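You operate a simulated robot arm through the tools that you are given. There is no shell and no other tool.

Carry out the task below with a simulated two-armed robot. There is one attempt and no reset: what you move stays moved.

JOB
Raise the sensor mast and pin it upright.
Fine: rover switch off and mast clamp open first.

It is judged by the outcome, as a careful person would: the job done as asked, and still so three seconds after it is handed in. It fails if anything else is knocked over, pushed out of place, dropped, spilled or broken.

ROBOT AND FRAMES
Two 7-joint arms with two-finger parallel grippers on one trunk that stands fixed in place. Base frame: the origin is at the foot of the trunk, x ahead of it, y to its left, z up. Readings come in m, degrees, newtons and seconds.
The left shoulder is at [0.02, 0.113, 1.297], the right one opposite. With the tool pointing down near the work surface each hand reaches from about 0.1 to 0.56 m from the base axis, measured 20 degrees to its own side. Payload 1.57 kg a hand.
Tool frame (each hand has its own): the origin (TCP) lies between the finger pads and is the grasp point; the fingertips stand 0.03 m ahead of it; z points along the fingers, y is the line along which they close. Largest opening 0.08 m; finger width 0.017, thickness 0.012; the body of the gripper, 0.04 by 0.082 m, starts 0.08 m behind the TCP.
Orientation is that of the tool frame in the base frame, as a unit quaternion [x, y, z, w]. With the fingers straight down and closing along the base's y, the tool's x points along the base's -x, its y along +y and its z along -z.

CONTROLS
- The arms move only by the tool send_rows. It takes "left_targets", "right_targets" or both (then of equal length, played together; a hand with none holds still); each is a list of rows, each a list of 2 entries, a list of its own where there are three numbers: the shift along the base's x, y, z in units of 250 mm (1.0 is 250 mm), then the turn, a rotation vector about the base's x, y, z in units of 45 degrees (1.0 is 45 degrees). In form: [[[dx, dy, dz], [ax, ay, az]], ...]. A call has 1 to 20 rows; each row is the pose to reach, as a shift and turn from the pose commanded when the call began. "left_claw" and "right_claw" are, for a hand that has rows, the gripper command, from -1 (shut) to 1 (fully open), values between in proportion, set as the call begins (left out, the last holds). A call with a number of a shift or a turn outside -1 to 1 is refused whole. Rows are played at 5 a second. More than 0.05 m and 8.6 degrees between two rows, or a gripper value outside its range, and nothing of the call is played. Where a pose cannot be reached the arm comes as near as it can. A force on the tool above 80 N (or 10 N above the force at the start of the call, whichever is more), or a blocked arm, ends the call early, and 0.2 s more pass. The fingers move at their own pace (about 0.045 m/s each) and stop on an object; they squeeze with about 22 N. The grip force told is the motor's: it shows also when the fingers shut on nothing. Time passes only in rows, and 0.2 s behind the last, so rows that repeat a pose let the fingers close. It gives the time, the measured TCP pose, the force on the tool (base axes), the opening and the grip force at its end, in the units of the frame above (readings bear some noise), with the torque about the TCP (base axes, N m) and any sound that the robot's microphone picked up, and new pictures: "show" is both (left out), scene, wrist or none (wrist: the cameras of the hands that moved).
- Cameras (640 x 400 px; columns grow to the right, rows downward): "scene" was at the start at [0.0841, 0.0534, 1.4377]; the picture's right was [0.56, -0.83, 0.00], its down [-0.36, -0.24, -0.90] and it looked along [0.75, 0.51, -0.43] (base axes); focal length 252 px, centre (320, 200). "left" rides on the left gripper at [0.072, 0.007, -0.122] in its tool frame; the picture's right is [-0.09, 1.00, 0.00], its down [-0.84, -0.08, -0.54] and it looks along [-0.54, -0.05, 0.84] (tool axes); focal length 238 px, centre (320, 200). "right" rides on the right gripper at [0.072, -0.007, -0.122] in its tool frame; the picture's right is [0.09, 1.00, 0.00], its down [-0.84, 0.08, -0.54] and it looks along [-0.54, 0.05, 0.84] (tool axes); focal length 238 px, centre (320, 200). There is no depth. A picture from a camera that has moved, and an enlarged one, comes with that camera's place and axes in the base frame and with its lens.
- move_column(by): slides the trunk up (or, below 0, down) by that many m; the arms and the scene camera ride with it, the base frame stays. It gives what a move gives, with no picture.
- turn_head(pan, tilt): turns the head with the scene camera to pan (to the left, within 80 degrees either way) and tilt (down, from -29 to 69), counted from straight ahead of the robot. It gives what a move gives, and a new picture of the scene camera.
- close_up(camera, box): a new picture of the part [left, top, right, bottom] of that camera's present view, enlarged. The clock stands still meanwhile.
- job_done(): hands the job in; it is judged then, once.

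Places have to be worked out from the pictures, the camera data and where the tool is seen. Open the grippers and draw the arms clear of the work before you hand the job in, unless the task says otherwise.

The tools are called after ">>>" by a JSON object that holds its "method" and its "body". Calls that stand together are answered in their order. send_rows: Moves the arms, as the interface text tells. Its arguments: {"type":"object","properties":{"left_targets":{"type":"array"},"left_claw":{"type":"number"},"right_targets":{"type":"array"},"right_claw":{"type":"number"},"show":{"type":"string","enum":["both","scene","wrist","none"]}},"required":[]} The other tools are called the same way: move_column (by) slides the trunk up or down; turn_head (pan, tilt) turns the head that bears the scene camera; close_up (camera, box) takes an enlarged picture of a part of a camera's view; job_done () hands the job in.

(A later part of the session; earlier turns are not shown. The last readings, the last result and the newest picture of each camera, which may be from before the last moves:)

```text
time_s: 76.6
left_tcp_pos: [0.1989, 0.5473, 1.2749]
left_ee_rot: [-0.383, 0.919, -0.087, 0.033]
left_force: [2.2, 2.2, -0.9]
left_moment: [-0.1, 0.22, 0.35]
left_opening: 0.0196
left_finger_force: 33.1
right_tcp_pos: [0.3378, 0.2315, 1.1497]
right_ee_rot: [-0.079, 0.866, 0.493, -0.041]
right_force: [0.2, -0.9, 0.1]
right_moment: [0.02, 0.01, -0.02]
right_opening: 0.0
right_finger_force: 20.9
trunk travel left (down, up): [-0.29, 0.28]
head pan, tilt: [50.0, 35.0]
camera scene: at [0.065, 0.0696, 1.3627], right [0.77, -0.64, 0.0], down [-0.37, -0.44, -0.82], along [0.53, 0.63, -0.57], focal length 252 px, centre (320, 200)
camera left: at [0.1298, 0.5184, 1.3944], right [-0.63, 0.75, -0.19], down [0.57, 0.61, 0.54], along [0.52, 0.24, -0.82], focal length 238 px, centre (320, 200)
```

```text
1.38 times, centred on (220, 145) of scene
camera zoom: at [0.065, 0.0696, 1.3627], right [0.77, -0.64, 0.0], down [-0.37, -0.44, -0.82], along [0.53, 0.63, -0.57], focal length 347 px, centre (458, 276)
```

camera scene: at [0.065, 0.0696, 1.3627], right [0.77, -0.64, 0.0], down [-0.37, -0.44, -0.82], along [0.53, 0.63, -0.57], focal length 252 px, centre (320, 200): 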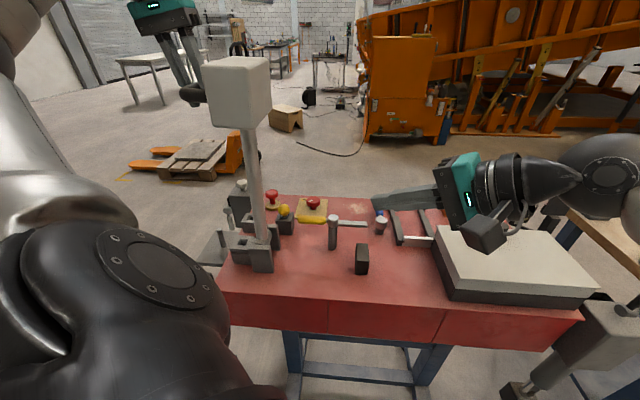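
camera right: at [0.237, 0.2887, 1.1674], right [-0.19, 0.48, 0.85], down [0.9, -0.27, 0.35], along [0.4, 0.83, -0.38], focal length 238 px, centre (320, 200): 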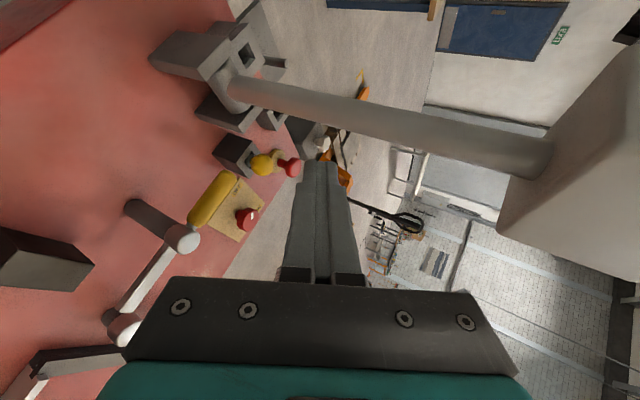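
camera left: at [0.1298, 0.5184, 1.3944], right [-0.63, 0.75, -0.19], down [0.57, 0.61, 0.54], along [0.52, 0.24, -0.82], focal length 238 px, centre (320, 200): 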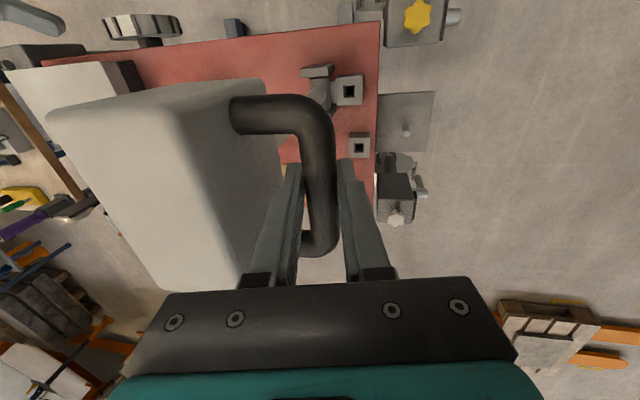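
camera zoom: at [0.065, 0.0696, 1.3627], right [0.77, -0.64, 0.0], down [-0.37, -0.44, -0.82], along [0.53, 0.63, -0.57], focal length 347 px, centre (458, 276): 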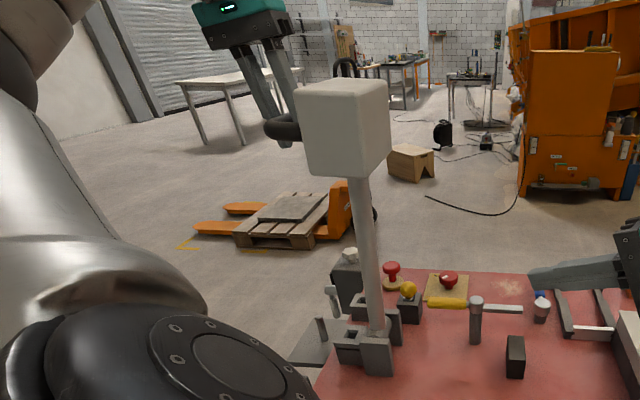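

The fingers now straddle the bar nearly vertically with negligible force. I check the plate and hole alignment up close before loosening.

>>> {"method": "close_up", "body": {"camera": "scene", "box": [200, 180, 320, 290]}}

>>> {"method": "close_up", "body": {"camera": "left", "box": [220, 40, 420, 180]}}

```text
3.64 times, centred on (260, 235) of scene
camera zoom: at [0.065, 0.0696, 1.3627], right [0.77, -0.64, 0.0], down [-0.37, -0.44, -0.82], along [0.53, 0.63, -0.57], focal length 915 px, centre (538, 73)
```

zoom: 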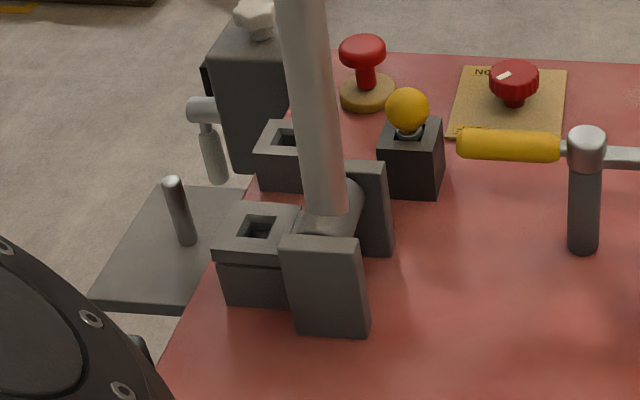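

```text
2.86 times, centred on (320, 110) of left
camera zoom: at [0.1298, 0.5184, 1.3944], right [-0.63, 0.75, -0.19], down [0.57, 0.61, 0.54], along [0.52, 0.24, -0.82], focal length 681 px, centre (320, 457)
```

zoom: 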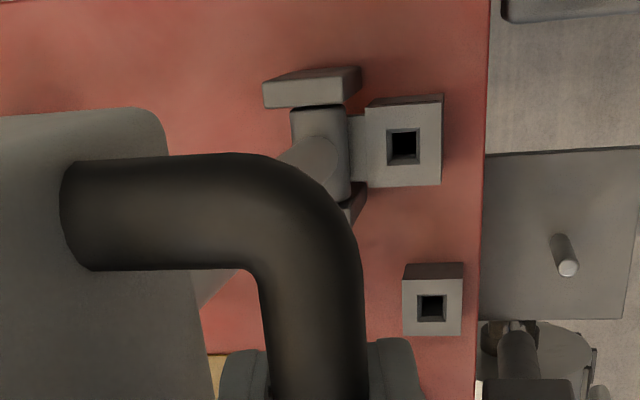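

The plate is a degree or two short of flush. I push the mast back ~8 mm at the handle to seat it against the block.

>>> {"method": "send_rows", "body": {"left_targets": [[[-0.011, 0.0115, -0.003], [0, 0, 0]], [[-0.022, 0.023, -0.006], [0, 0, 0]], [[-0.022, 0.023, -0.006], [0, 0, 0]]], "show": "scene"}}

>>> {"method": "close_up", "body": {"camera": "scene", "box": [200, 180, 320, 290]}}

```text
time_s: 77.4
left_tcp_pos: [0.1949, 0.5531, 1.2733]
left_ee_rot: [-0.384, 0.918, -0.088, 0.034]
left_force: [2.3, -0.5, -6.3]
left_moment: [0.1, -0.36, 0.23]
left_opening: 0.0198
left_finger_force: 33.4
right_tcp_pos: [0.3381, 0.2309, 1.1513]
right_ee_rot: [-0.078, 0.866, 0.492, -0.041]
right_force: [-0.3, 0.3, 0.7]
right_moment: [-0.01, -0.03, 0.01]
right_opening: 0.0003
right_finger_force: 21.4
trunk travel left (down, up): [-0.29, 0.28]
head pan, tilt: [50.0, 35.0]
camera scene: at [0.0653, 0.0692, 1.3627], right [0.77, -0.64, 0.0], down [-0.37, -0.44, -0.82], along [0.53, 0.63, -0.57], focal length 252 px, centre (320, 200)
```

scene: 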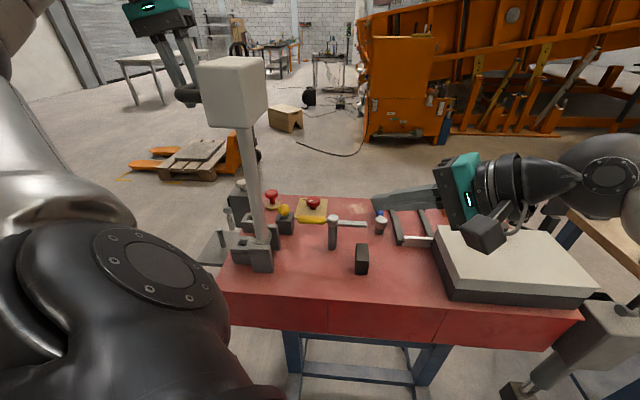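

```text
3.64 times, centred on (260, 235) of scene
camera zoom: at [0.0653, 0.0692, 1.3627], right [0.77, -0.64, 0.0], down [-0.37, -0.44, -0.82], along [0.53, 0.63, -0.57], focal length 915 px, centre (538, 73)
```

zoom: 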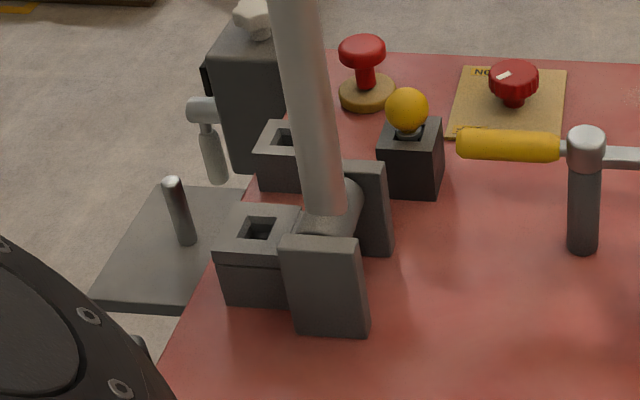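

The plate is flush again. I open the left grip slightly to 3 cm (the bar is 2 cm, so it stays captured) and watch whether the mast drifts.

>>> {"method": "send_rows", "body": {"left_targets": [[[0, 0, 0], [0, 0, 0]], [[0, 0, 0], [0, 0, 0]], [[0, 0, 0], [0, 0, 0]], [[0, 0, 0], [0, 0, 0]], [[0, 0, 0], [0, 0, 0]], [[0, 0, 0], [0, 0, 0]]], "left_claw": -0.25, "show": "both"}}

>>> {"method": "close_up", "body": {"camera": "scene", "box": [200, 180, 320, 290]}}

>>> {"method": "close_up", "body": {"camera": "left", "box": [220, 80, 420, 280]}}

```text
time_s: 78.8
left_tcp_pos: [0.1944, 0.5533, 1.2735]
left_ee_rot: [-0.384, 0.919, -0.088, 0.034]
left_force: [-0.3, 0.1, 0.8]
left_moment: [0.0, 0.0, 0.0]
left_opening: 0.0301
left_finger_force: 0.2
right_tcp_pos: [0.3372, 0.2312, 1.1507]
right_ee_rot: [-0.08, 0.866, 0.492, -0.041]
right_force: [0.1, 0.6, -0.2]
right_moment: [-0.04, 0.02, 0.04]
right_opening: 0.0
right_finger_force: 21.8
trunk travel left (down, up): [-0.29, 0.28]
head pan, tilt: [50.0, 35.0]
camera scene: at [0.0647, 0.0691, 1.3628], right [0.77, -0.64, 0.0], down [-0.37, -0.44, -0.82], along [0.53, 0.63, -0.57], focal length 252 px, centre (320, 200)
camera left: at [0.1235, 0.5241, 1.3934], right [-0.63, 0.75, -0.19], down [0.57, 0.62, 0.54], along [0.52, 0.24, -0.82], focal length 238 px, centre (320, 200)
```

scene: 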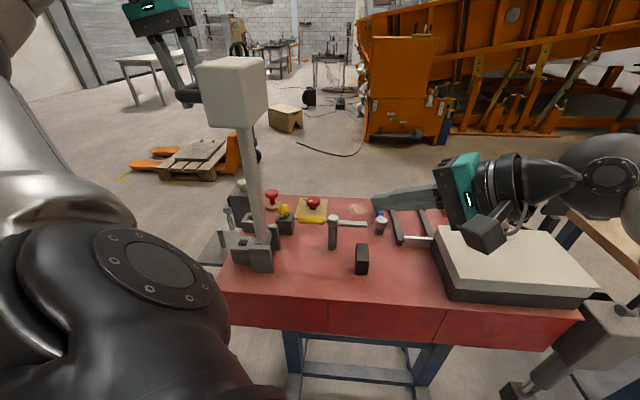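
left: 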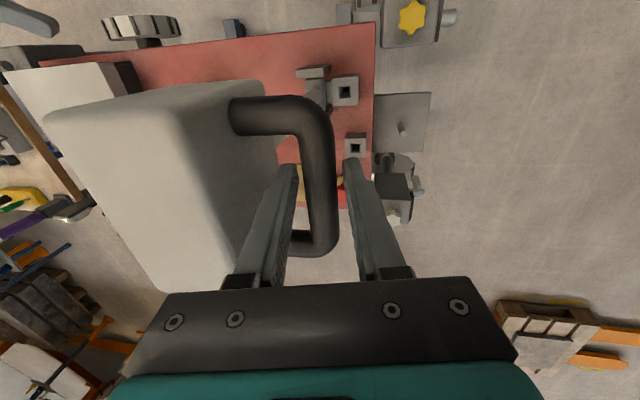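

```text
3.64 times, centred on (260, 235) of scene
camera zoom: at [0.0647, 0.0691, 1.3628], right [0.77, -0.64, 0.0], down [-0.37, -0.44, -0.82], along [0.53, 0.63, -0.57], focal length 915 px, centre (538, 73)
```

zoom: 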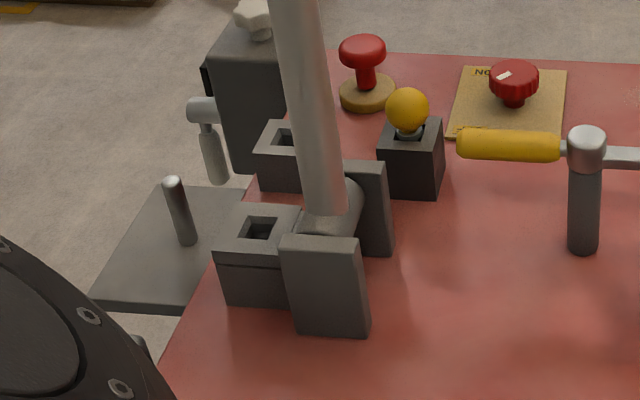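

```text
2.00 times, centred on (320, 180) of left
camera zoom: at [0.1235, 0.5241, 1.3934], right [-0.63, 0.75, -0.19], down [0.57, 0.62, 0.54], along [0.52, 0.24, -0.82], focal length 477 px, centre (320, 240)
```

zoom: 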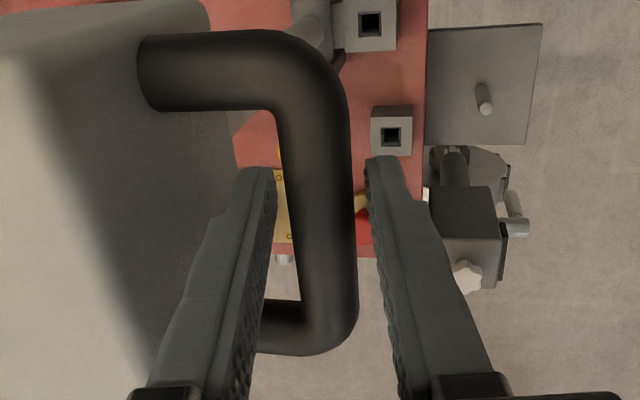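

With the grip loosened, forces are zero and the bar sits clear of both fingers: the mast stands by itself so far. I open a little more and wait about 2 s to confirm.

>>> {"method": "send_rows", "body": {"left_targets": [[[0, 0, 0], [0, 0, 0]], [[0, 0, 0], [0, 0, 0]], [[0, 0, 0], [0, 0, 0]], [[0, 0, 0], [0, 0, 0]], [[0, 0, 0], [0, 0, 0]], [[0, 0, 0], [0, 0, 0]], [[0, 0, 0], [0, 0, 0]], [[0, 0, 0], [0, 0, 0]], [[0, 0, 0], [0, 0, 0]], [[0, 0, 0], [0, 0, 0]]], "left_claw": -0.1, "show": "wrist"}}

>>> {"method": "close_up", "body": {"camera": "left", "box": [220, 80, 420, 280]}}

```text
time_s: 81.0
left_tcp_pos: [0.1939, 0.5533, 1.2749]
left_ee_rot: [-0.384, 0.919, -0.087, 0.034]
left_force: [-0.4, -0.8, -0.4]
left_moment: [0.0, 0.0, -0.02]
left_opening: 0.0362
left_finger_force: 0.0
right_tcp_pos: [0.3375, 0.2312, 1.1508]
right_ee_rot: [-0.08, 0.866, 0.492, -0.04]
right_force: [-0.2, -1.3, 0.1]
right_moment: [0.0, 0.02, 0.0]
right_opening: 0.0001
right_finger_force: 21.0
trunk travel left (down, up): [-0.29, 0.28]
head pan, tilt: [50.0, 35.0]
camera left: at [0.1235, 0.5241, 1.3934], right [-0.63, 0.75, -0.19], down [0.57, 0.62, 0.54], along [0.52, 0.24, -0.82], focal length 238 px, centre (320, 200)
```

left: 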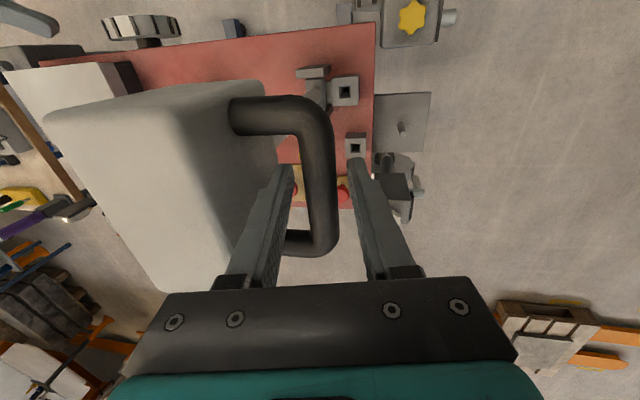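

```text
2.00 times, centred on (320, 180) of left
camera zoom: at [0.1235, 0.5241, 1.3934], right [-0.63, 0.75, -0.19], down [0.57, 0.62, 0.54], along [0.52, 0.24, -0.82], focal length 477 px, centre (320, 240)
```

zoom: 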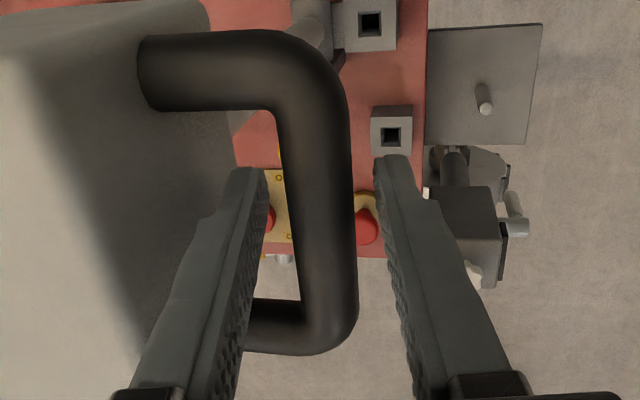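

The mast stays put untouched for over 2 s, so it stands on its own. I withdraw the left hand straight back along its fingers, up off the handle.

>>> {"method": "send_rows", "body": {"left_targets": [[[-0.013, 0.0136, 0.098], [0, 0, 0]], [[-0.026, 0.027, 0.196], [0, 0, 0]], [[-0.037, 0.038, 0.28], [0, 0, 0]], [[-0.037, 0.038, 0.28], [0, 0, 0]]], "show": "both"}}

```text
time_s: 82.0
left_tcp_pos: [0.184, 0.5643, 1.3445]
left_ee_rot: [-0.384, 0.919, -0.088, 0.034]
left_force: [0.1, -0.5, -0.2]
left_moment: [-0.01, -0.02, 0.02]
left_opening: 0.036
left_finger_force: 0.1
right_tcp_pos: [0.3369, 0.2319, 1.1506]
right_ee_rot: [-0.079, 0.866, 0.492, -0.04]
right_force: [0.4, -0.2, 0.5]
right_moment: [0.03, -0.02, -0.01]
right_opening: 0.0
right_finger_force: 21.4
trunk travel left (down, up): [-0.29, 0.28]
head pan, tilt: [50.0, 35.0]
camera scene: at [0.0646, 0.0694, 1.3627], right [0.77, -0.64, 0.0], down [-0.37, -0.44, -0.82], along [0.53, 0.63, -0.57], focal length 252 px, centre (320, 200)
camera left: at [0.114, 0.5338, 1.4639], right [-0.63, 0.75, -0.19], down [0.57, 0.61, 0.54], along [0.52, 0.24, -0.82], focal length 238 px, centre (320, 200)
```

scene: 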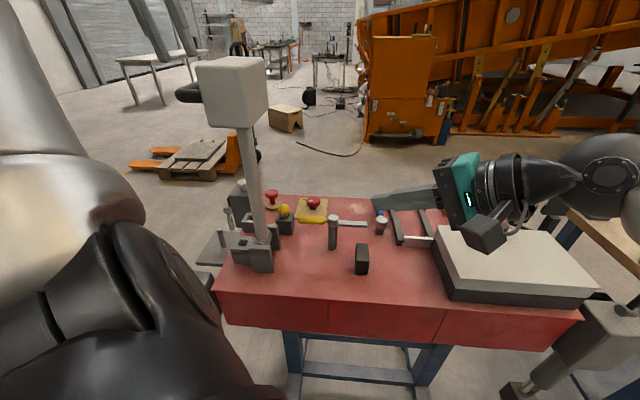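
left: 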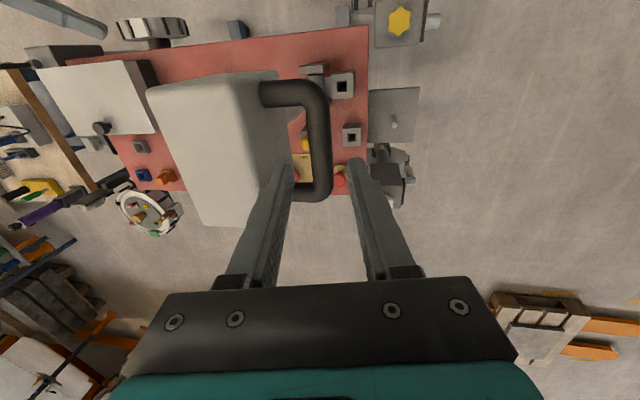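

The mast stands alone. I back the left hand away from the handle and at the same time draw the right arm well off to the right.

>>> {"method": "send_rows", "body": {"left_targets": [[[-0.037, 0.039, 0], [0, 0, 0]], [[-0.073, 0.077, 0], [0, 0, 0]], [[-0.11, 0.116, 0], [0, 0, 0]], [[-0.147, 0.155, 0], [0, 0, 0]], [[-0.183, 0.193, 0], [0, 0, 0]], [[-0.22, 0.232, 0], [0, 0, 0]]], "right_targets": [[[0.02, -0.16, 0.02], [0, 0, 0]], [[0.04, -0.32, 0.04], [0, 0, 0]], [[0.06, -0.48, 0.06], [0, 0, 0]], [[0.08, -0.64, 0.08], [0, 0, 0]], [[0.1, -0.8, 0.1], [0, 0, 0]], [[0.1, -0.96, 0.12], [0, 0, 0]]], "show": "both"}}

```text
time_s: 83.4
left_tcp_pos: [0.1284, 0.6109, 1.3358]
left_ee_rot: [-0.385, 0.918, -0.086, 0.035]
left_force: [-0.3, 0.0, -0.1]
left_moment: [-0.02, -0.01, 0.01]
left_opening: 0.036
left_finger_force: 0.2
left hand out of reach, approached as far as the arm can: row 5, 6
right_tcp_pos: [0.3603, -0.01, 1.1827]
right_ee_rot: [-0.081, 0.866, 0.492, -0.041]
right_force: [-0.3, 0.0, -0.1]
right_moment: [-0.01, -0.02, 0.03]
right_opening: 0.0
right_finger_force: 21.3
trunk travel left (down, up): [-0.29, 0.28]
head pan, tilt: [50.0, 35.0]
camera scene: at [0.0644, 0.0687, 1.3628], right [0.77, -0.64, 0.0], down [-0.37, -0.44, -0.82], along [0.53, 0.63, -0.57], focal length 252 px, centre (320, 200)
camera right: at [0.3093, -0.1283, 1.2372], right [-0.19, 0.48, 0.85], down [0.9, -0.27, 0.35], along [0.4, 0.83, -0.38], focal length 238 px, centre (320, 200)
camera left: at [0.0572, 0.5808, 1.4554], right [-0.63, 0.75, -0.19], down [0.57, 0.61, 0.55], along [0.52, 0.24, -0.82], focal length 238 px, centre (320, 200)
```

scene: 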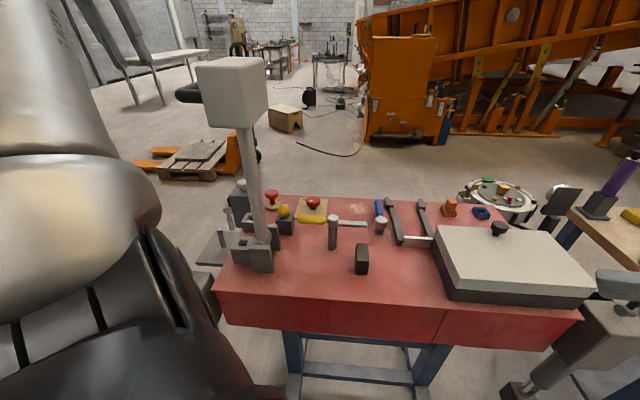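
right: 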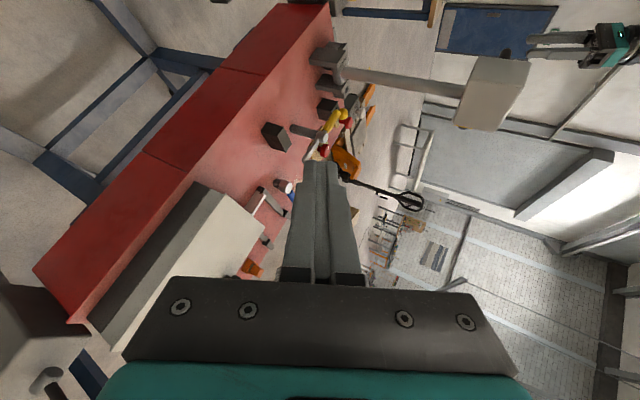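
left: 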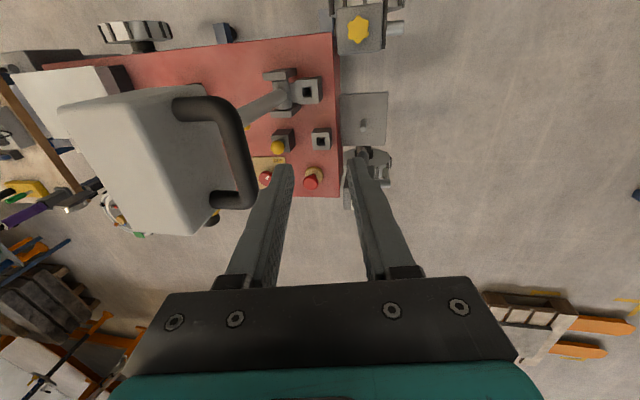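

The mast stands free and the left hand is clear. I plan to pick the pin from the left side of the mast, so I lower the trunk by 0.13 m to bring the arm below the sensor box level.

>>> {"method": "move_column", "body": {"by": -0.13}}

>>> {"method": "send_rows", "body": {"left_targets": [[[-0.02, 0.03, 0], [0.086, 0.082, 0]], [[-0.04, 0.06, 0], [0.172, 0.165, 0]], [[-0.04, 0.06, 0], [0.172, 0.165, 0]]], "show": "none"}}

>>> {"method": "send_rows", "body": {"left_targets": [[[0, 0, 0], [0, 0, -0.178]], [[0, 0, 0], [0, 0, -0.356]], [[0, 0, 0], [0, 0, -0.533]], [[0, 0, 0], [0, 0, -0.711]], [[0, 0, 0], [0, 0, -0.889]], [[0, 0, 0], [0, 0, -1.0]]], "show": "both"}}

```text
time_s: 85.0
left_tcp_pos: [0.1278, 0.6113, 1.2056]
left_ee_rot: [-0.384, 0.919, -0.087, 0.035]
left_force: [0.4, 0.3, -0.1]
left_moment: [0.01, 0.0, -0.02]
left_opening: 0.036
left_finger_force: 0.1
right_tcp_pos: [0.3601, -0.0096, 1.0523]
right_ee_rot: [-0.079, 0.866, 0.492, -0.04]
right_force: [-0.1, 0.1, 0.3]
right_moment: [-0.01, -0.02, 0.0]
right_opening: 0.0002
right_finger_force: 21.7
trunk travel left (down, up): [-0.16, 0.41]
head pan, tilt: [50.0, 35.0]
```

```text
time_s: 85.8
left_tcp_pos: [0.1179, 0.6265, 1.2072]
left_ee_rot: [-0.386, 0.922, 0.001, 0.0]
left_force: [0.2, -0.4, 0.0]
left_moment: [0.0, -0.01, -0.01]
left_opening: 0.0362
left_finger_force: 0.1
right_tcp_pos: [0.36, -0.0094, 1.0521]
right_ee_rot: [-0.079, 0.866, 0.492, -0.04]
right_force: [-0.1, 0.2, -0.4]
right_moment: [-0.02, 0.02, 0.0]
right_opening: 0.0
right_finger_force: 21.2
trunk travel left (down, up): [-0.16, 0.41]
head pan, tilt: [50.0, 35.0]
```

```text
time_s: 87.2
left_tcp_pos: [0.118, 0.6258, 1.2056]
left_ee_rot: [-0.001, 1.0, 0.0, 0.001]
left_force: [-0.5, 0.0, -0.2]
left_moment: [0.02, 0.02, -0.02]
left_opening: 0.0359
left_finger_force: 0.0
right_tcp_pos: [0.3594, -0.0086, 1.0513]
right_ee_rot: [-0.08, 0.866, 0.492, -0.04]
right_force: [0.6, -1.4, -0.2]
right_moment: [-0.02, 0.01, 0.0]
right_opening: 0.0003
right_finger_force: 21.5
trunk travel left (down, up): [-0.16, 0.41]
head pan, tilt: [50.0, 35.0]
camera scene: at [0.0647, 0.0691, 1.2328], right [0.77, -0.64, 0.0], down [-0.37, -0.44, -0.82], along [0.53, 0.63, -0.57], focal length 252 px, centre (320, 200)
camera left: at [0.0465, 0.6329, 1.328], right [0.09, 1.0, 0.0], down [0.84, -0.07, 0.54], along [0.54, -0.05, -0.84], focal length 238 px, centre (320, 200)
```

scene: 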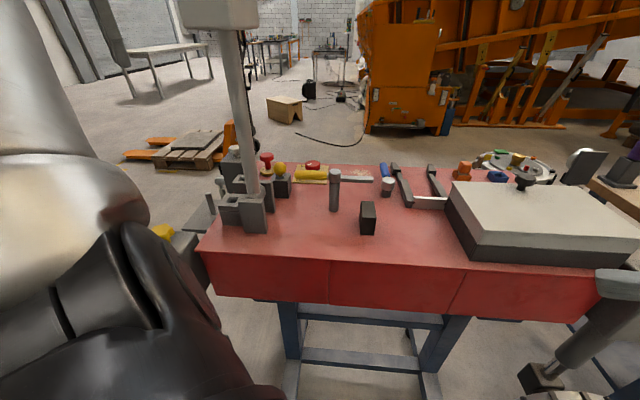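
left: 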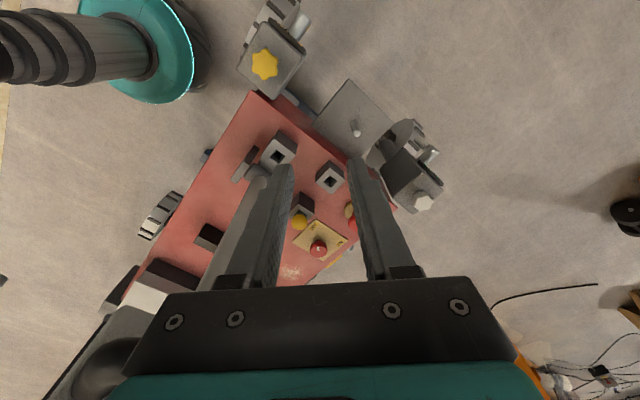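

Hand is vertical at (0.118, 0.626, 1.206). I yaw to −25° and then tilt outward 35° while moving around the left side of the mast toward the pin, keeping about 15 cm from the tube.

>>> {"method": "send_rows", "body": {"left_targets": [[[0.08, 0.024, -0.045], [0, 0, -0.139]], [[0.164, 0.048, -0.09], [0, 0, -0.278]], [[0.246, 0.072, -0.135], [0, 0, -0.417]], [[0.328, 0.096, -0.18], [0, 0, -0.556]]], "show": "none"}}

>>> {"method": "send_rows", "body": {"left_targets": [[[0.08, -0.01, -0.05], [-0.066, -0.141, 0]], [[0.16, -0.02, -0.1], [-0.132, -0.282, 0]], [[0.24, -0.03, -0.15], [-0.197, -0.423, 0]], [[0.32, -0.04, -0.2], [-0.263, -0.564, 0]], [[0.4, -0.04, -0.28], [-0.329, -0.705, 0]], [[0.4, -0.04, -0.28], [-0.329, -0.705, 0]]], "left_claw": 0.4, "show": "both"}}

```text
time_s: 88.2
left_tcp_pos: [0.199, 0.6422, 1.1634]
left_ee_rot: [0.215, 0.977, 0.001, 0.001]
left_force: [-0.8, 0.1, -0.6]
left_moment: [0.02, 0.01, 0.01]
left_opening: 0.0359
left_finger_force: 0.1
left hand out of reach, approached as far as the arm can: row 4
right_tcp_pos: [0.3604, -0.0095, 1.0515]
right_ee_rot: [-0.08, 0.866, 0.493, -0.041]
right_force: [-0.3, 0.3, 0.8]
right_moment: [0.01, 0.0, 0.03]
right_opening: 0.0002
right_finger_force: 21.5
trunk travel left (down, up): [-0.16, 0.41]
head pan, tilt: [50.0, 35.0]
```

```text
time_s: 89.6
left_tcp_pos: [0.2981, 0.6335, 1.0919]
left_ee_rot: [0.203, 0.931, -0.066, 0.296]
left_force: [0.4, -0.6, 0.1]
left_moment: [0.01, -0.04, 0.03]
left_opening: 0.0563
left_finger_force: 0.1
right_tcp_pos: [0.3609, -0.0089, 1.0516]
right_ee_rot: [-0.08, 0.866, 0.492, -0.04]
right_force: [0.1, 0.0, 0.0]
right_moment: [0.02, 0.01, 0.01]
right_opening: 0.0
right_finger_force: 21.6
trunk travel left (down, up): [-0.16, 0.41]
head pan, tilt: [50.0, 35.0]
camera scene: at [0.0647, 0.0691, 1.2328], right [0.77, -0.64, 0.0], down [-0.37, -0.44, -0.82], along [0.53, 0.63, -0.57], focal length 252 px, centre (320, 200)
camera left: at [0.1843, 0.6937, 1.15], right [0.49, 0.87, 0.05], down [0.31, -0.22, 0.93], along [0.82, -0.43, -0.37], focal length 238 px, centre (320, 200)
```

scene: 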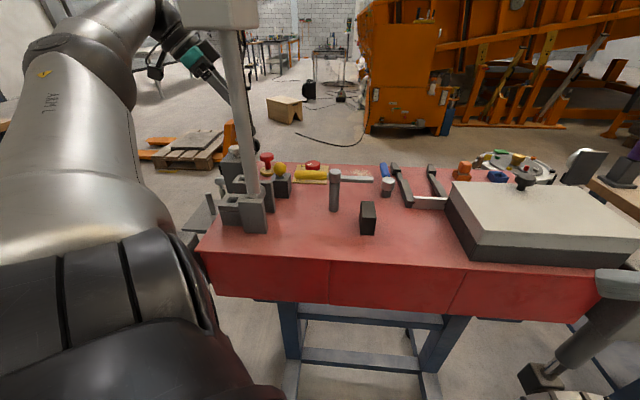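
left: 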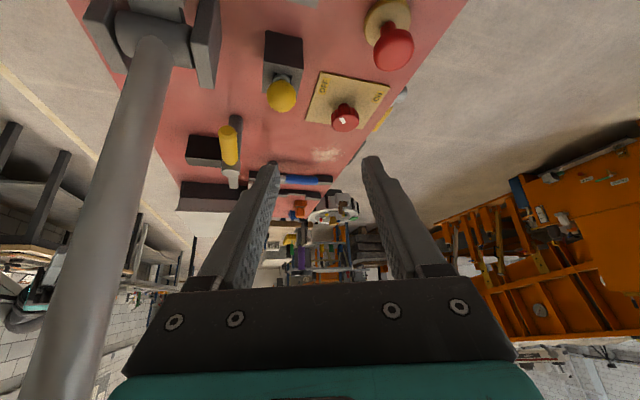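

The hand is on the far-left side with a clear view of the pin. I zoom in to measure the pin, its collar and holder, and the hole block.

>>> {"method": "close_up", "body": {"camera": "left", "box": [220, 20, 380, 120]}}

>>> {"method": "close_up", "body": {"camera": "scene", "box": [200, 130, 320, 240]}}

```text
4.00 times, centred on (300, 70) of left
camera zoom: at [0.1843, 0.6937, 1.15], right [0.49, 0.87, 0.05], down [0.31, -0.22, 0.93], along [0.82, -0.43, -0.37], focal length 953 px, centre (400, 720)
```

zoom: 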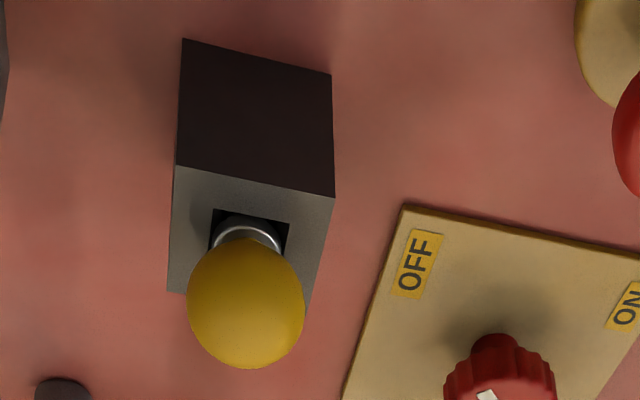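

```text
3.64 times, centred on (260, 185) of scene
camera zoom: at [0.0647, 0.0691, 1.2328], right [0.77, -0.64, 0.0], down [-0.37, -0.44, -0.82], along [0.53, 0.63, -0.57], focal length 915 px, centre (538, 254)
```

zoom: 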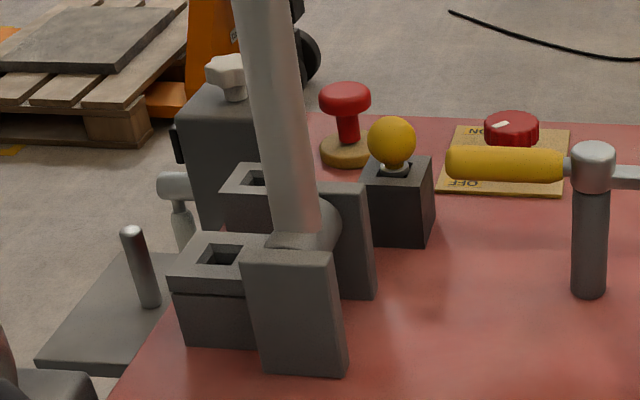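

The ball centre is at (0.349, 0.565, 0.936), diameter ~0.033, with holder top ~0.908. I move to a pre-grasp 6 cm back along the tilted tool axis.

>>> {"method": "send_rows", "body": {"left_targets": [[[0.013, -0.05, -0.1], [0, 0, 0]], [[0.026, -0.1, -0.2], [0, 0, 0]], [[0.039, -0.15, -0.3], [0, 0, 0]], [[0.052, -0.204, -0.388], [0, 0, 0]], [[0.052, -0.204, -0.388], [0, 0, 0]]], "left_claw": 0.6, "show": "both"}}

>>> {"method": "close_up", "body": {"camera": "scene", "box": [160, 60, 340, 240]}}

```text
time_s: 90.8
left_tcp_pos: [0.3105, 0.5827, 0.9949]
left_ee_rot: [0.203, 0.932, -0.066, 0.294]
left_force: [0.2, 0.0, -0.8]
left_moment: [-0.04, 0.0, 0.0]
left_opening: 0.0642
left_finger_force: 0.1
right_tcp_pos: [0.3608, -0.0092, 1.0512]
right_ee_rot: [-0.081, 0.866, 0.492, -0.04]
right_force: [0.0, 0.6, -0.6]
right_moment: [0.01, -0.01, 0.02]
right_opening: 0.0
right_finger_force: 20.9
trunk travel left (down, up): [-0.16, 0.41]
head pan, tilt: [50.0, 35.0]
camera scene: at [0.0647, 0.069, 1.2328], right [0.77, -0.64, 0.0], down [-0.37, -0.44, -0.82], along [0.53, 0.63, -0.57], focal length 252 px, centre (320, 200)
camera left: at [0.1974, 0.6421, 1.0536], right [0.48, 0.87, 0.05], down [0.31, -0.22, 0.93], along [0.82, -0.43, -0.38], focal length 238 px, centre (320, 200)
```

scene: 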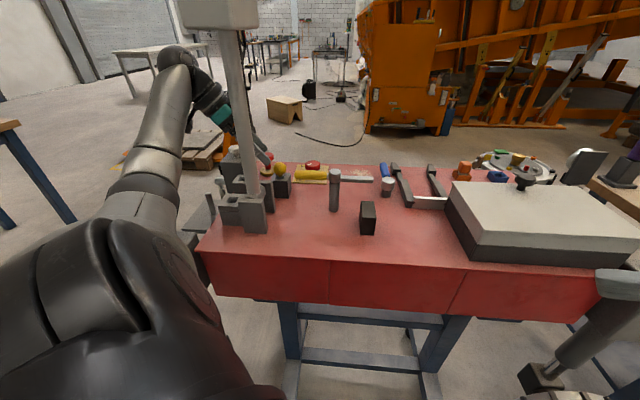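
left: 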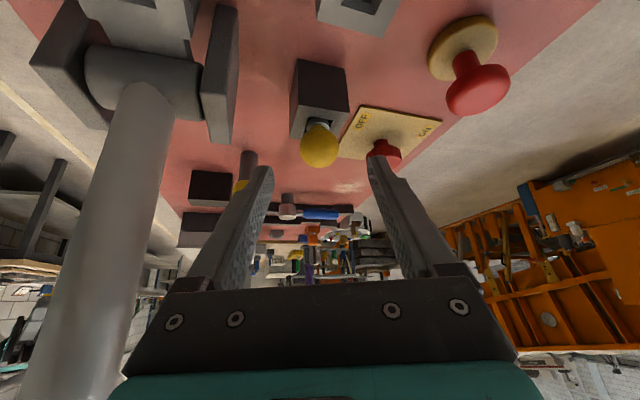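

```text
2.22 times, centred on (250, 150) of scene
camera zoom: at [0.0647, 0.069, 1.2328], right [0.77, -0.64, 0.0], down [-0.37, -0.44, -0.82], along [0.53, 0.63, -0.57], focal length 559 px, centre (476, 311)
```

zoom: 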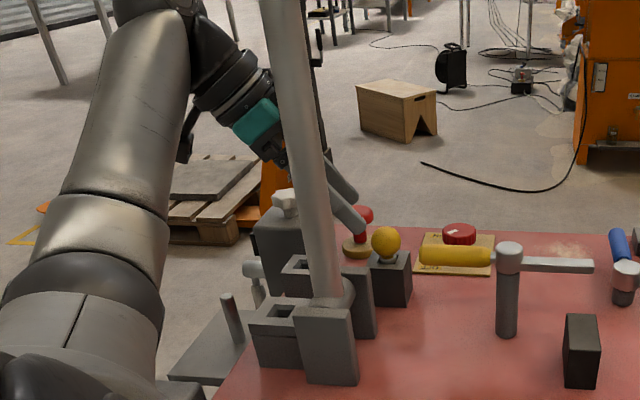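

The ball is exactly on the tool axis. I advance 6 cm along it.

>>> {"method": "send_rows", "body": {"left_targets": [[[0.042, -0.0193, -0.065], [0, 0, 0]], [[0.084, -0.0387, -0.131], [0, 0, 0]], [[0.126, -0.058, -0.196], [0, 0, 0]], [[0.126, -0.058, -0.196], [0, 0, 0]]], "show": "both"}}

>>> {"method": "close_up", "body": {"camera": "left", "box": [200, 60, 440, 260]}}

>>> {"method": "close_up", "body": {"camera": "scene", "box": [220, 120, 320, 220]}}

```text
time_s: 91.8
left_tcp_pos: [0.3421, 0.5672, 0.9449]
left_ee_rot: [0.203, 0.932, -0.065, 0.294]
left_force: [-0.8, -0.5, 0.0]
left_moment: [0.01, -0.01, 0.01]
left_opening: 0.064
left_finger_force: 0.1
right_tcp_pos: [0.3605, -0.0095, 1.0512]
right_ee_rot: [-0.08, 0.866, 0.492, -0.04]
right_force: [0.1, -0.3, 0.0]
right_moment: [-0.02, 0.0, -0.02]
right_opening: 0.0
right_finger_force: 21.5
trunk travel left (down, up): [-0.16, 0.41]
head pan, tilt: [50.0, 35.0]
camera scene: at [0.0648, 0.0691, 1.2328], right [0.77, -0.64, 0.0], down [-0.37, -0.44, -0.82], along [0.53, 0.63, -0.57], focal length 252 px, centre (320, 200)
camera left: at [0.2282, 0.6275, 1.0045], right [0.49, 0.87, 0.05], down [0.31, -0.22, 0.93], along [0.82, -0.43, -0.38], focal length 238 px, centre (320, 200)
```

scene: 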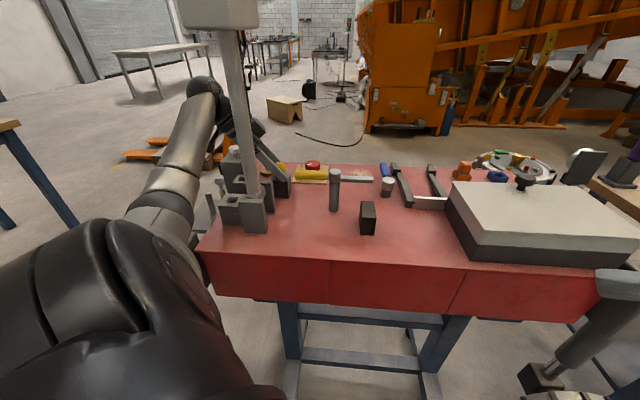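
left: 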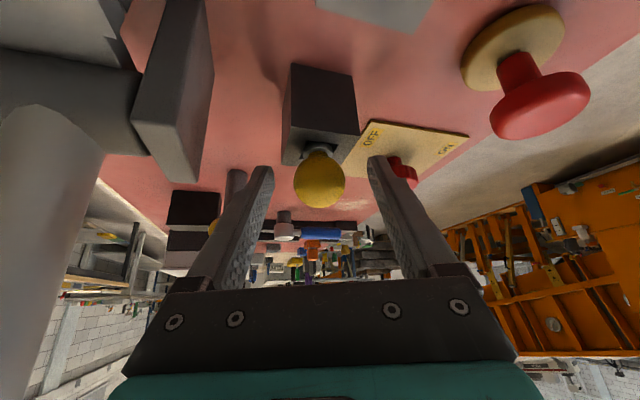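

```text
2.00 times, centred on (320, 160) of left
camera zoom: at [0.2282, 0.6275, 1.0045], right [0.49, 0.87, 0.05], down [0.31, -0.22, 0.93], along [0.82, -0.43, -0.38], focal length 477 px, centre (320, 280)
```

zoom: 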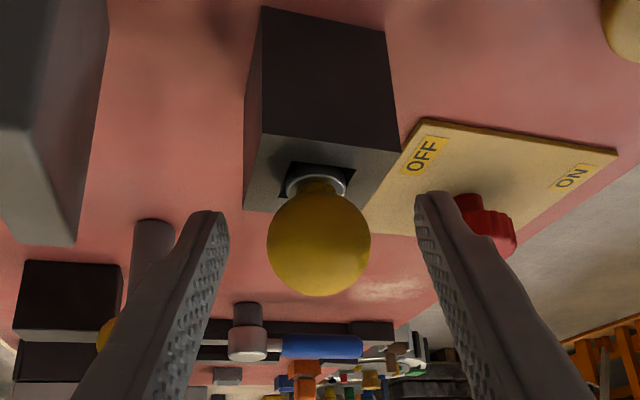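

```text
4.00 times, centred on (270, 170) of scene
camera zoom: at [0.0648, 0.0691, 1.2328], right [0.77, -0.64, 0.0], down [-0.37, -0.44, -0.82], along [0.53, 0.63, -0.57], focal length 1006 px, centre (520, 320)
```

zoom: 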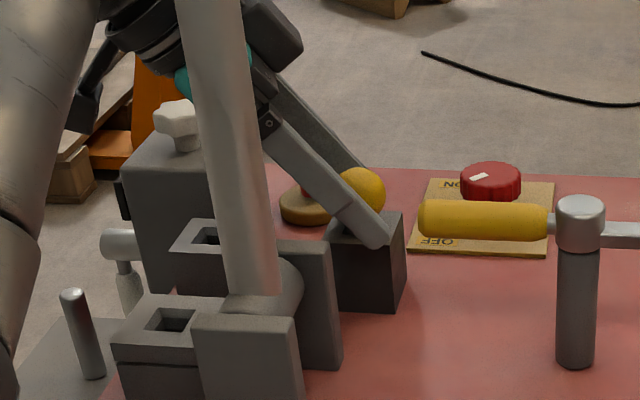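

The ball sits centred between the fingertips. I close the grip.

>>> {"method": "send_rows", "body": {"left_targets": [[[0, 0, 0], [0, 0, 0]], [[0, 0, 0], [0, 0, 0]], [[0, 0, 0], [0, 0, 0]], [[0, 0, 0], [0, 0, 0]], [[0, 0, 0], [0, 0, 0]]], "left_claw": -1, "show": "wrist"}}

```text
time_s: 93.0
left_tcp_pos: [0.3414, 0.5662, 0.9463]
left_ee_rot: [0.204, 0.931, -0.066, 0.294]
left_force: [-0.3, -1.9, -0.2]
left_moment: [-0.01, -0.03, -0.01]
left_opening: 0.0325
left_finger_force: 22.1
right_tcp_pos: [0.3601, -0.0097, 1.0529]
right_ee_rot: [-0.079, 0.866, 0.493, -0.04]
right_force: [-0.1, -0.1, 0.2]
right_moment: [0.01, -0.01, 0.0]
right_opening: 0.0
right_finger_force: 21.1
trunk travel left (down, up): [-0.16, 0.41]
head pan, tilt: [50.0, 35.0]
camera left: at [0.228, 0.6276, 1.0048], right [0.49, 0.87, 0.05], down [0.31, -0.22, 0.93], along [0.82, -0.43, -0.38], focal length 238 px, centre (320, 200)
```

left: 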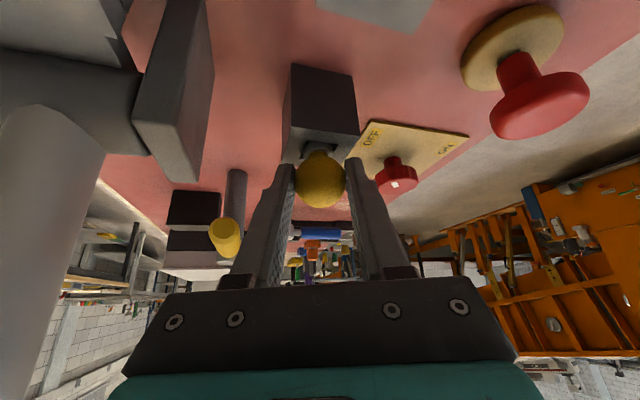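

The ball is gripped (opening 0.0325). I lift it straight up slowly.

>>> {"method": "send_rows", "body": {"left_targets": [[[0, 0, 0.04], [0, 0, 0]], [[0, 0, 0.08], [0, 0, 0]], [[0, 0, 0.14], [0, 0, 0]], [[0, 0, 0.2], [0, 0, 0]], [[0, 0, 0.2], [0, 0, 0]]], "show": "both"}}

>>> {"method": "close_up", "body": {"camera": "left", "box": [200, 40, 440, 240]}}

>>> {"method": "close_up", "body": {"camera": "scene", "box": [220, 100, 320, 220]}}

```text
time_s: 94.2
left_tcp_pos: [0.3434, 0.566, 0.9966]
left_ee_rot: [0.205, 0.931, -0.067, 0.294]
left_force: [1.1, -0.2, -1.4]
left_moment: [-0.01, 0.03, 0.02]
left_opening: 0.0324
left_finger_force: 21.9
right_tcp_pos: [0.3611, -0.0094, 1.051]
right_ee_rot: [-0.079, 0.866, 0.492, -0.041]
right_force: [-0.3, -0.3, -0.3]
right_moment: [0.01, 0.0, -0.01]
right_opening: 0.0
right_finger_force: 21.5
trunk travel left (down, up): [-0.16, 0.41]
head pan, tilt: [50.0, 35.0]
camera scene: at [0.0647, 0.0691, 1.2328], right [0.77, -0.64, 0.0], down [-0.37, -0.44, -0.82], along [0.53, 0.63, -0.57], focal length 252 px, centre (320, 200)
camera left: at [0.23, 0.6268, 1.0555], right [0.48, 0.87, 0.05], down [0.31, -0.22, 0.93], along [0.82, -0.43, -0.38], focal length 238 px, centre (320, 200)
```

scene: 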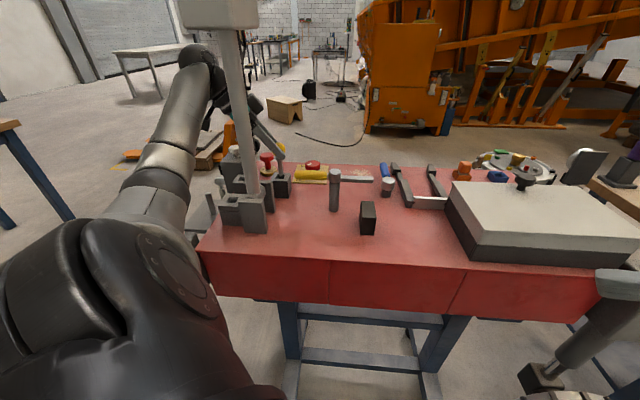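
left: 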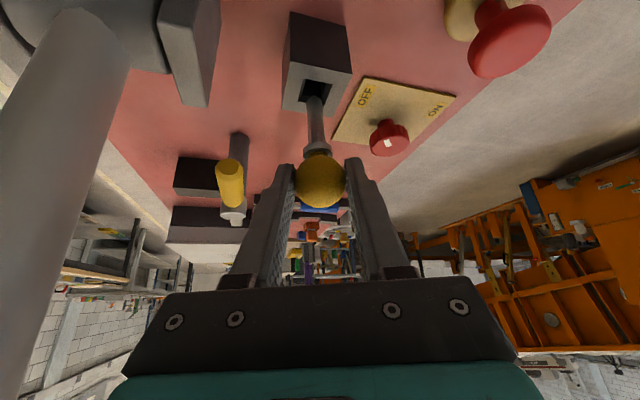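

```text
2.00 times, centred on (320, 140) of left
camera zoom: at [0.23, 0.6268, 1.0555], right [0.48, 0.87, 0.05], down [0.31, -0.22, 0.93], along [0.82, -0.43, -0.38], focal length 477 px, centre (320, 320)
```

zoom: 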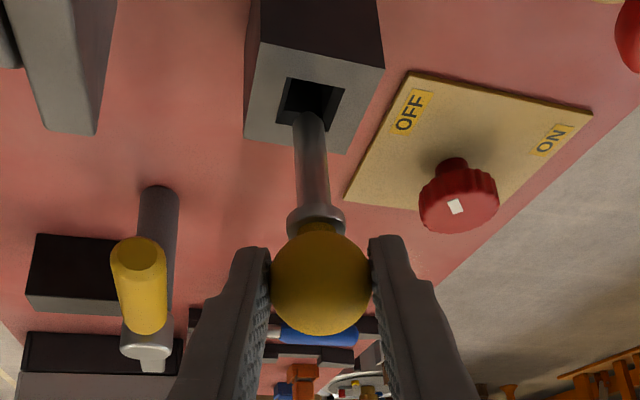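

```text
3.33 times, centred on (270, 160) of scene
camera zoom: at [0.0647, 0.0691, 1.2328], right [0.77, -0.64, 0.0], down [-0.37, -0.44, -0.82], along [0.53, 0.63, -0.57], focal length 838 px, centre (487, 333)
```

zoom: 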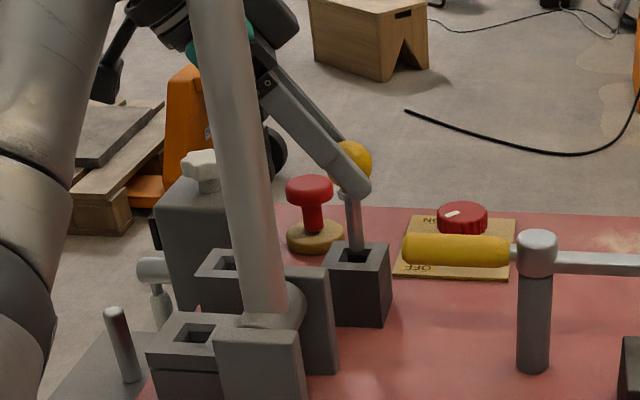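

The pin comes out straight: a ~11 mm shaft with a collar under the ball, and the holes are ~22 mm, so there is good clearance. I lift further to clear the holder.

>>> {"method": "send_rows", "body": {"left_targets": [[[0, 0, 0.08], [0, 0, 0]], [[0, 0, 0.16], [0, 0, 0]], [[0, 0, 0.24], [0, 0, 0]], [[0, 0, 0.24], [0, 0, 0]]], "show": "both"}}

>>> {"method": "close_up", "body": {"camera": "left", "box": [200, 0, 440, 240]}}

>>> {"method": "close_up", "body": {"camera": "scene", "box": [200, 80, 320, 220]}}

```text
time_s: 95.2
left_tcp_pos: [0.3433, 0.5669, 1.0557]
left_ee_rot: [0.203, 0.931, -0.066, 0.295]
left_force: [-0.6, -0.4, 0.5]
left_moment: [0.02, 0.02, 0.01]
left_opening: 0.0325
left_finger_force: 22.0
right_tcp_pos: [0.3608, -0.009, 1.0516]
right_ee_rot: [-0.08, 0.865, 0.493, -0.04]
right_force: [0.3, 0.2, 0.2]
right_moment: [0.02, -0.01, -0.05]
right_opening: 0.0002
right_finger_force: 21.4
trunk travel left (down, up): [-0.16, 0.41]
head pan, tilt: [50.0, 35.0]
camera scene: at [0.0647, 0.0691, 1.2328], right [0.77, -0.64, 0.0], down [-0.37, -0.44, -0.82], along [0.53, 0.63, -0.57], focal length 252 px, centre (320, 200)
camera left: at [0.2291, 0.6272, 1.1146], right [0.48, 0.87, 0.05], down [0.31, -0.22, 0.93], along [0.82, -0.43, -0.38], focal length 238 px, centre (320, 200)
```

scene: 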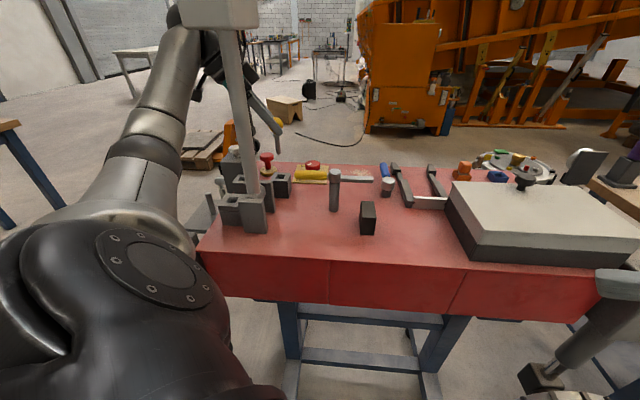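
left: 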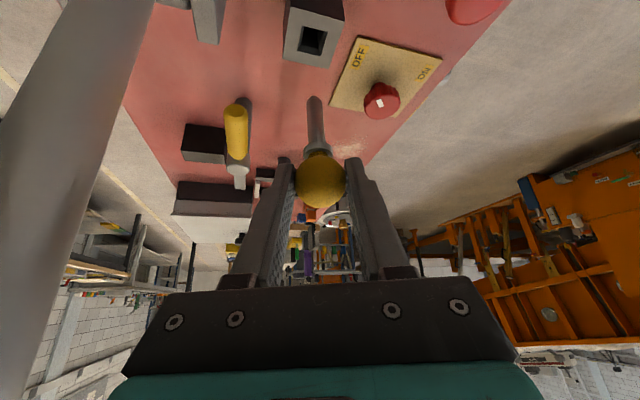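

```text
1.67 times, centred on (320, 120) of left
camera zoom: at [0.2291, 0.6272, 1.1146], right [0.48, 0.87, 0.05], down [0.31, -0.22, 0.93], along [0.82, -0.43, -0.38], focal length 397 px, centre (320, 333)
```

zoom: 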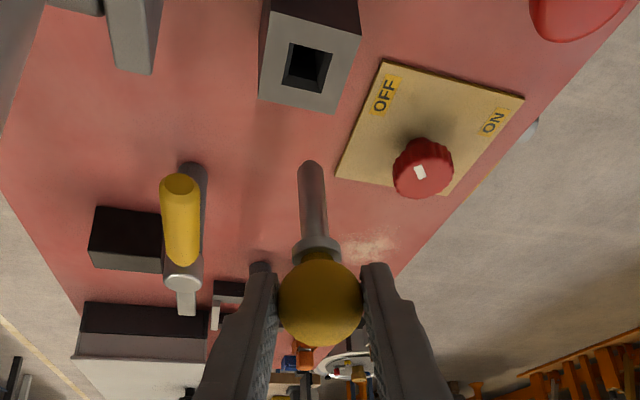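

```text
2.86 times, centred on (260, 150) of scene
camera zoom: at [0.0647, 0.0691, 1.2328], right [0.77, -0.64, 0.0], down [-0.37, -0.44, -0.82], along [0.53, 0.63, -0.57], focal length 719 px, centre (491, 343)
```

zoom: 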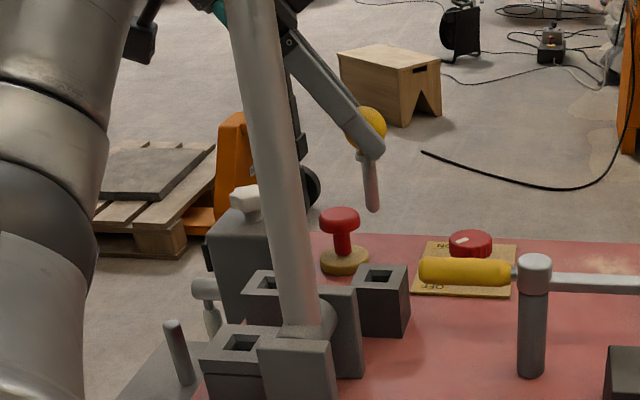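

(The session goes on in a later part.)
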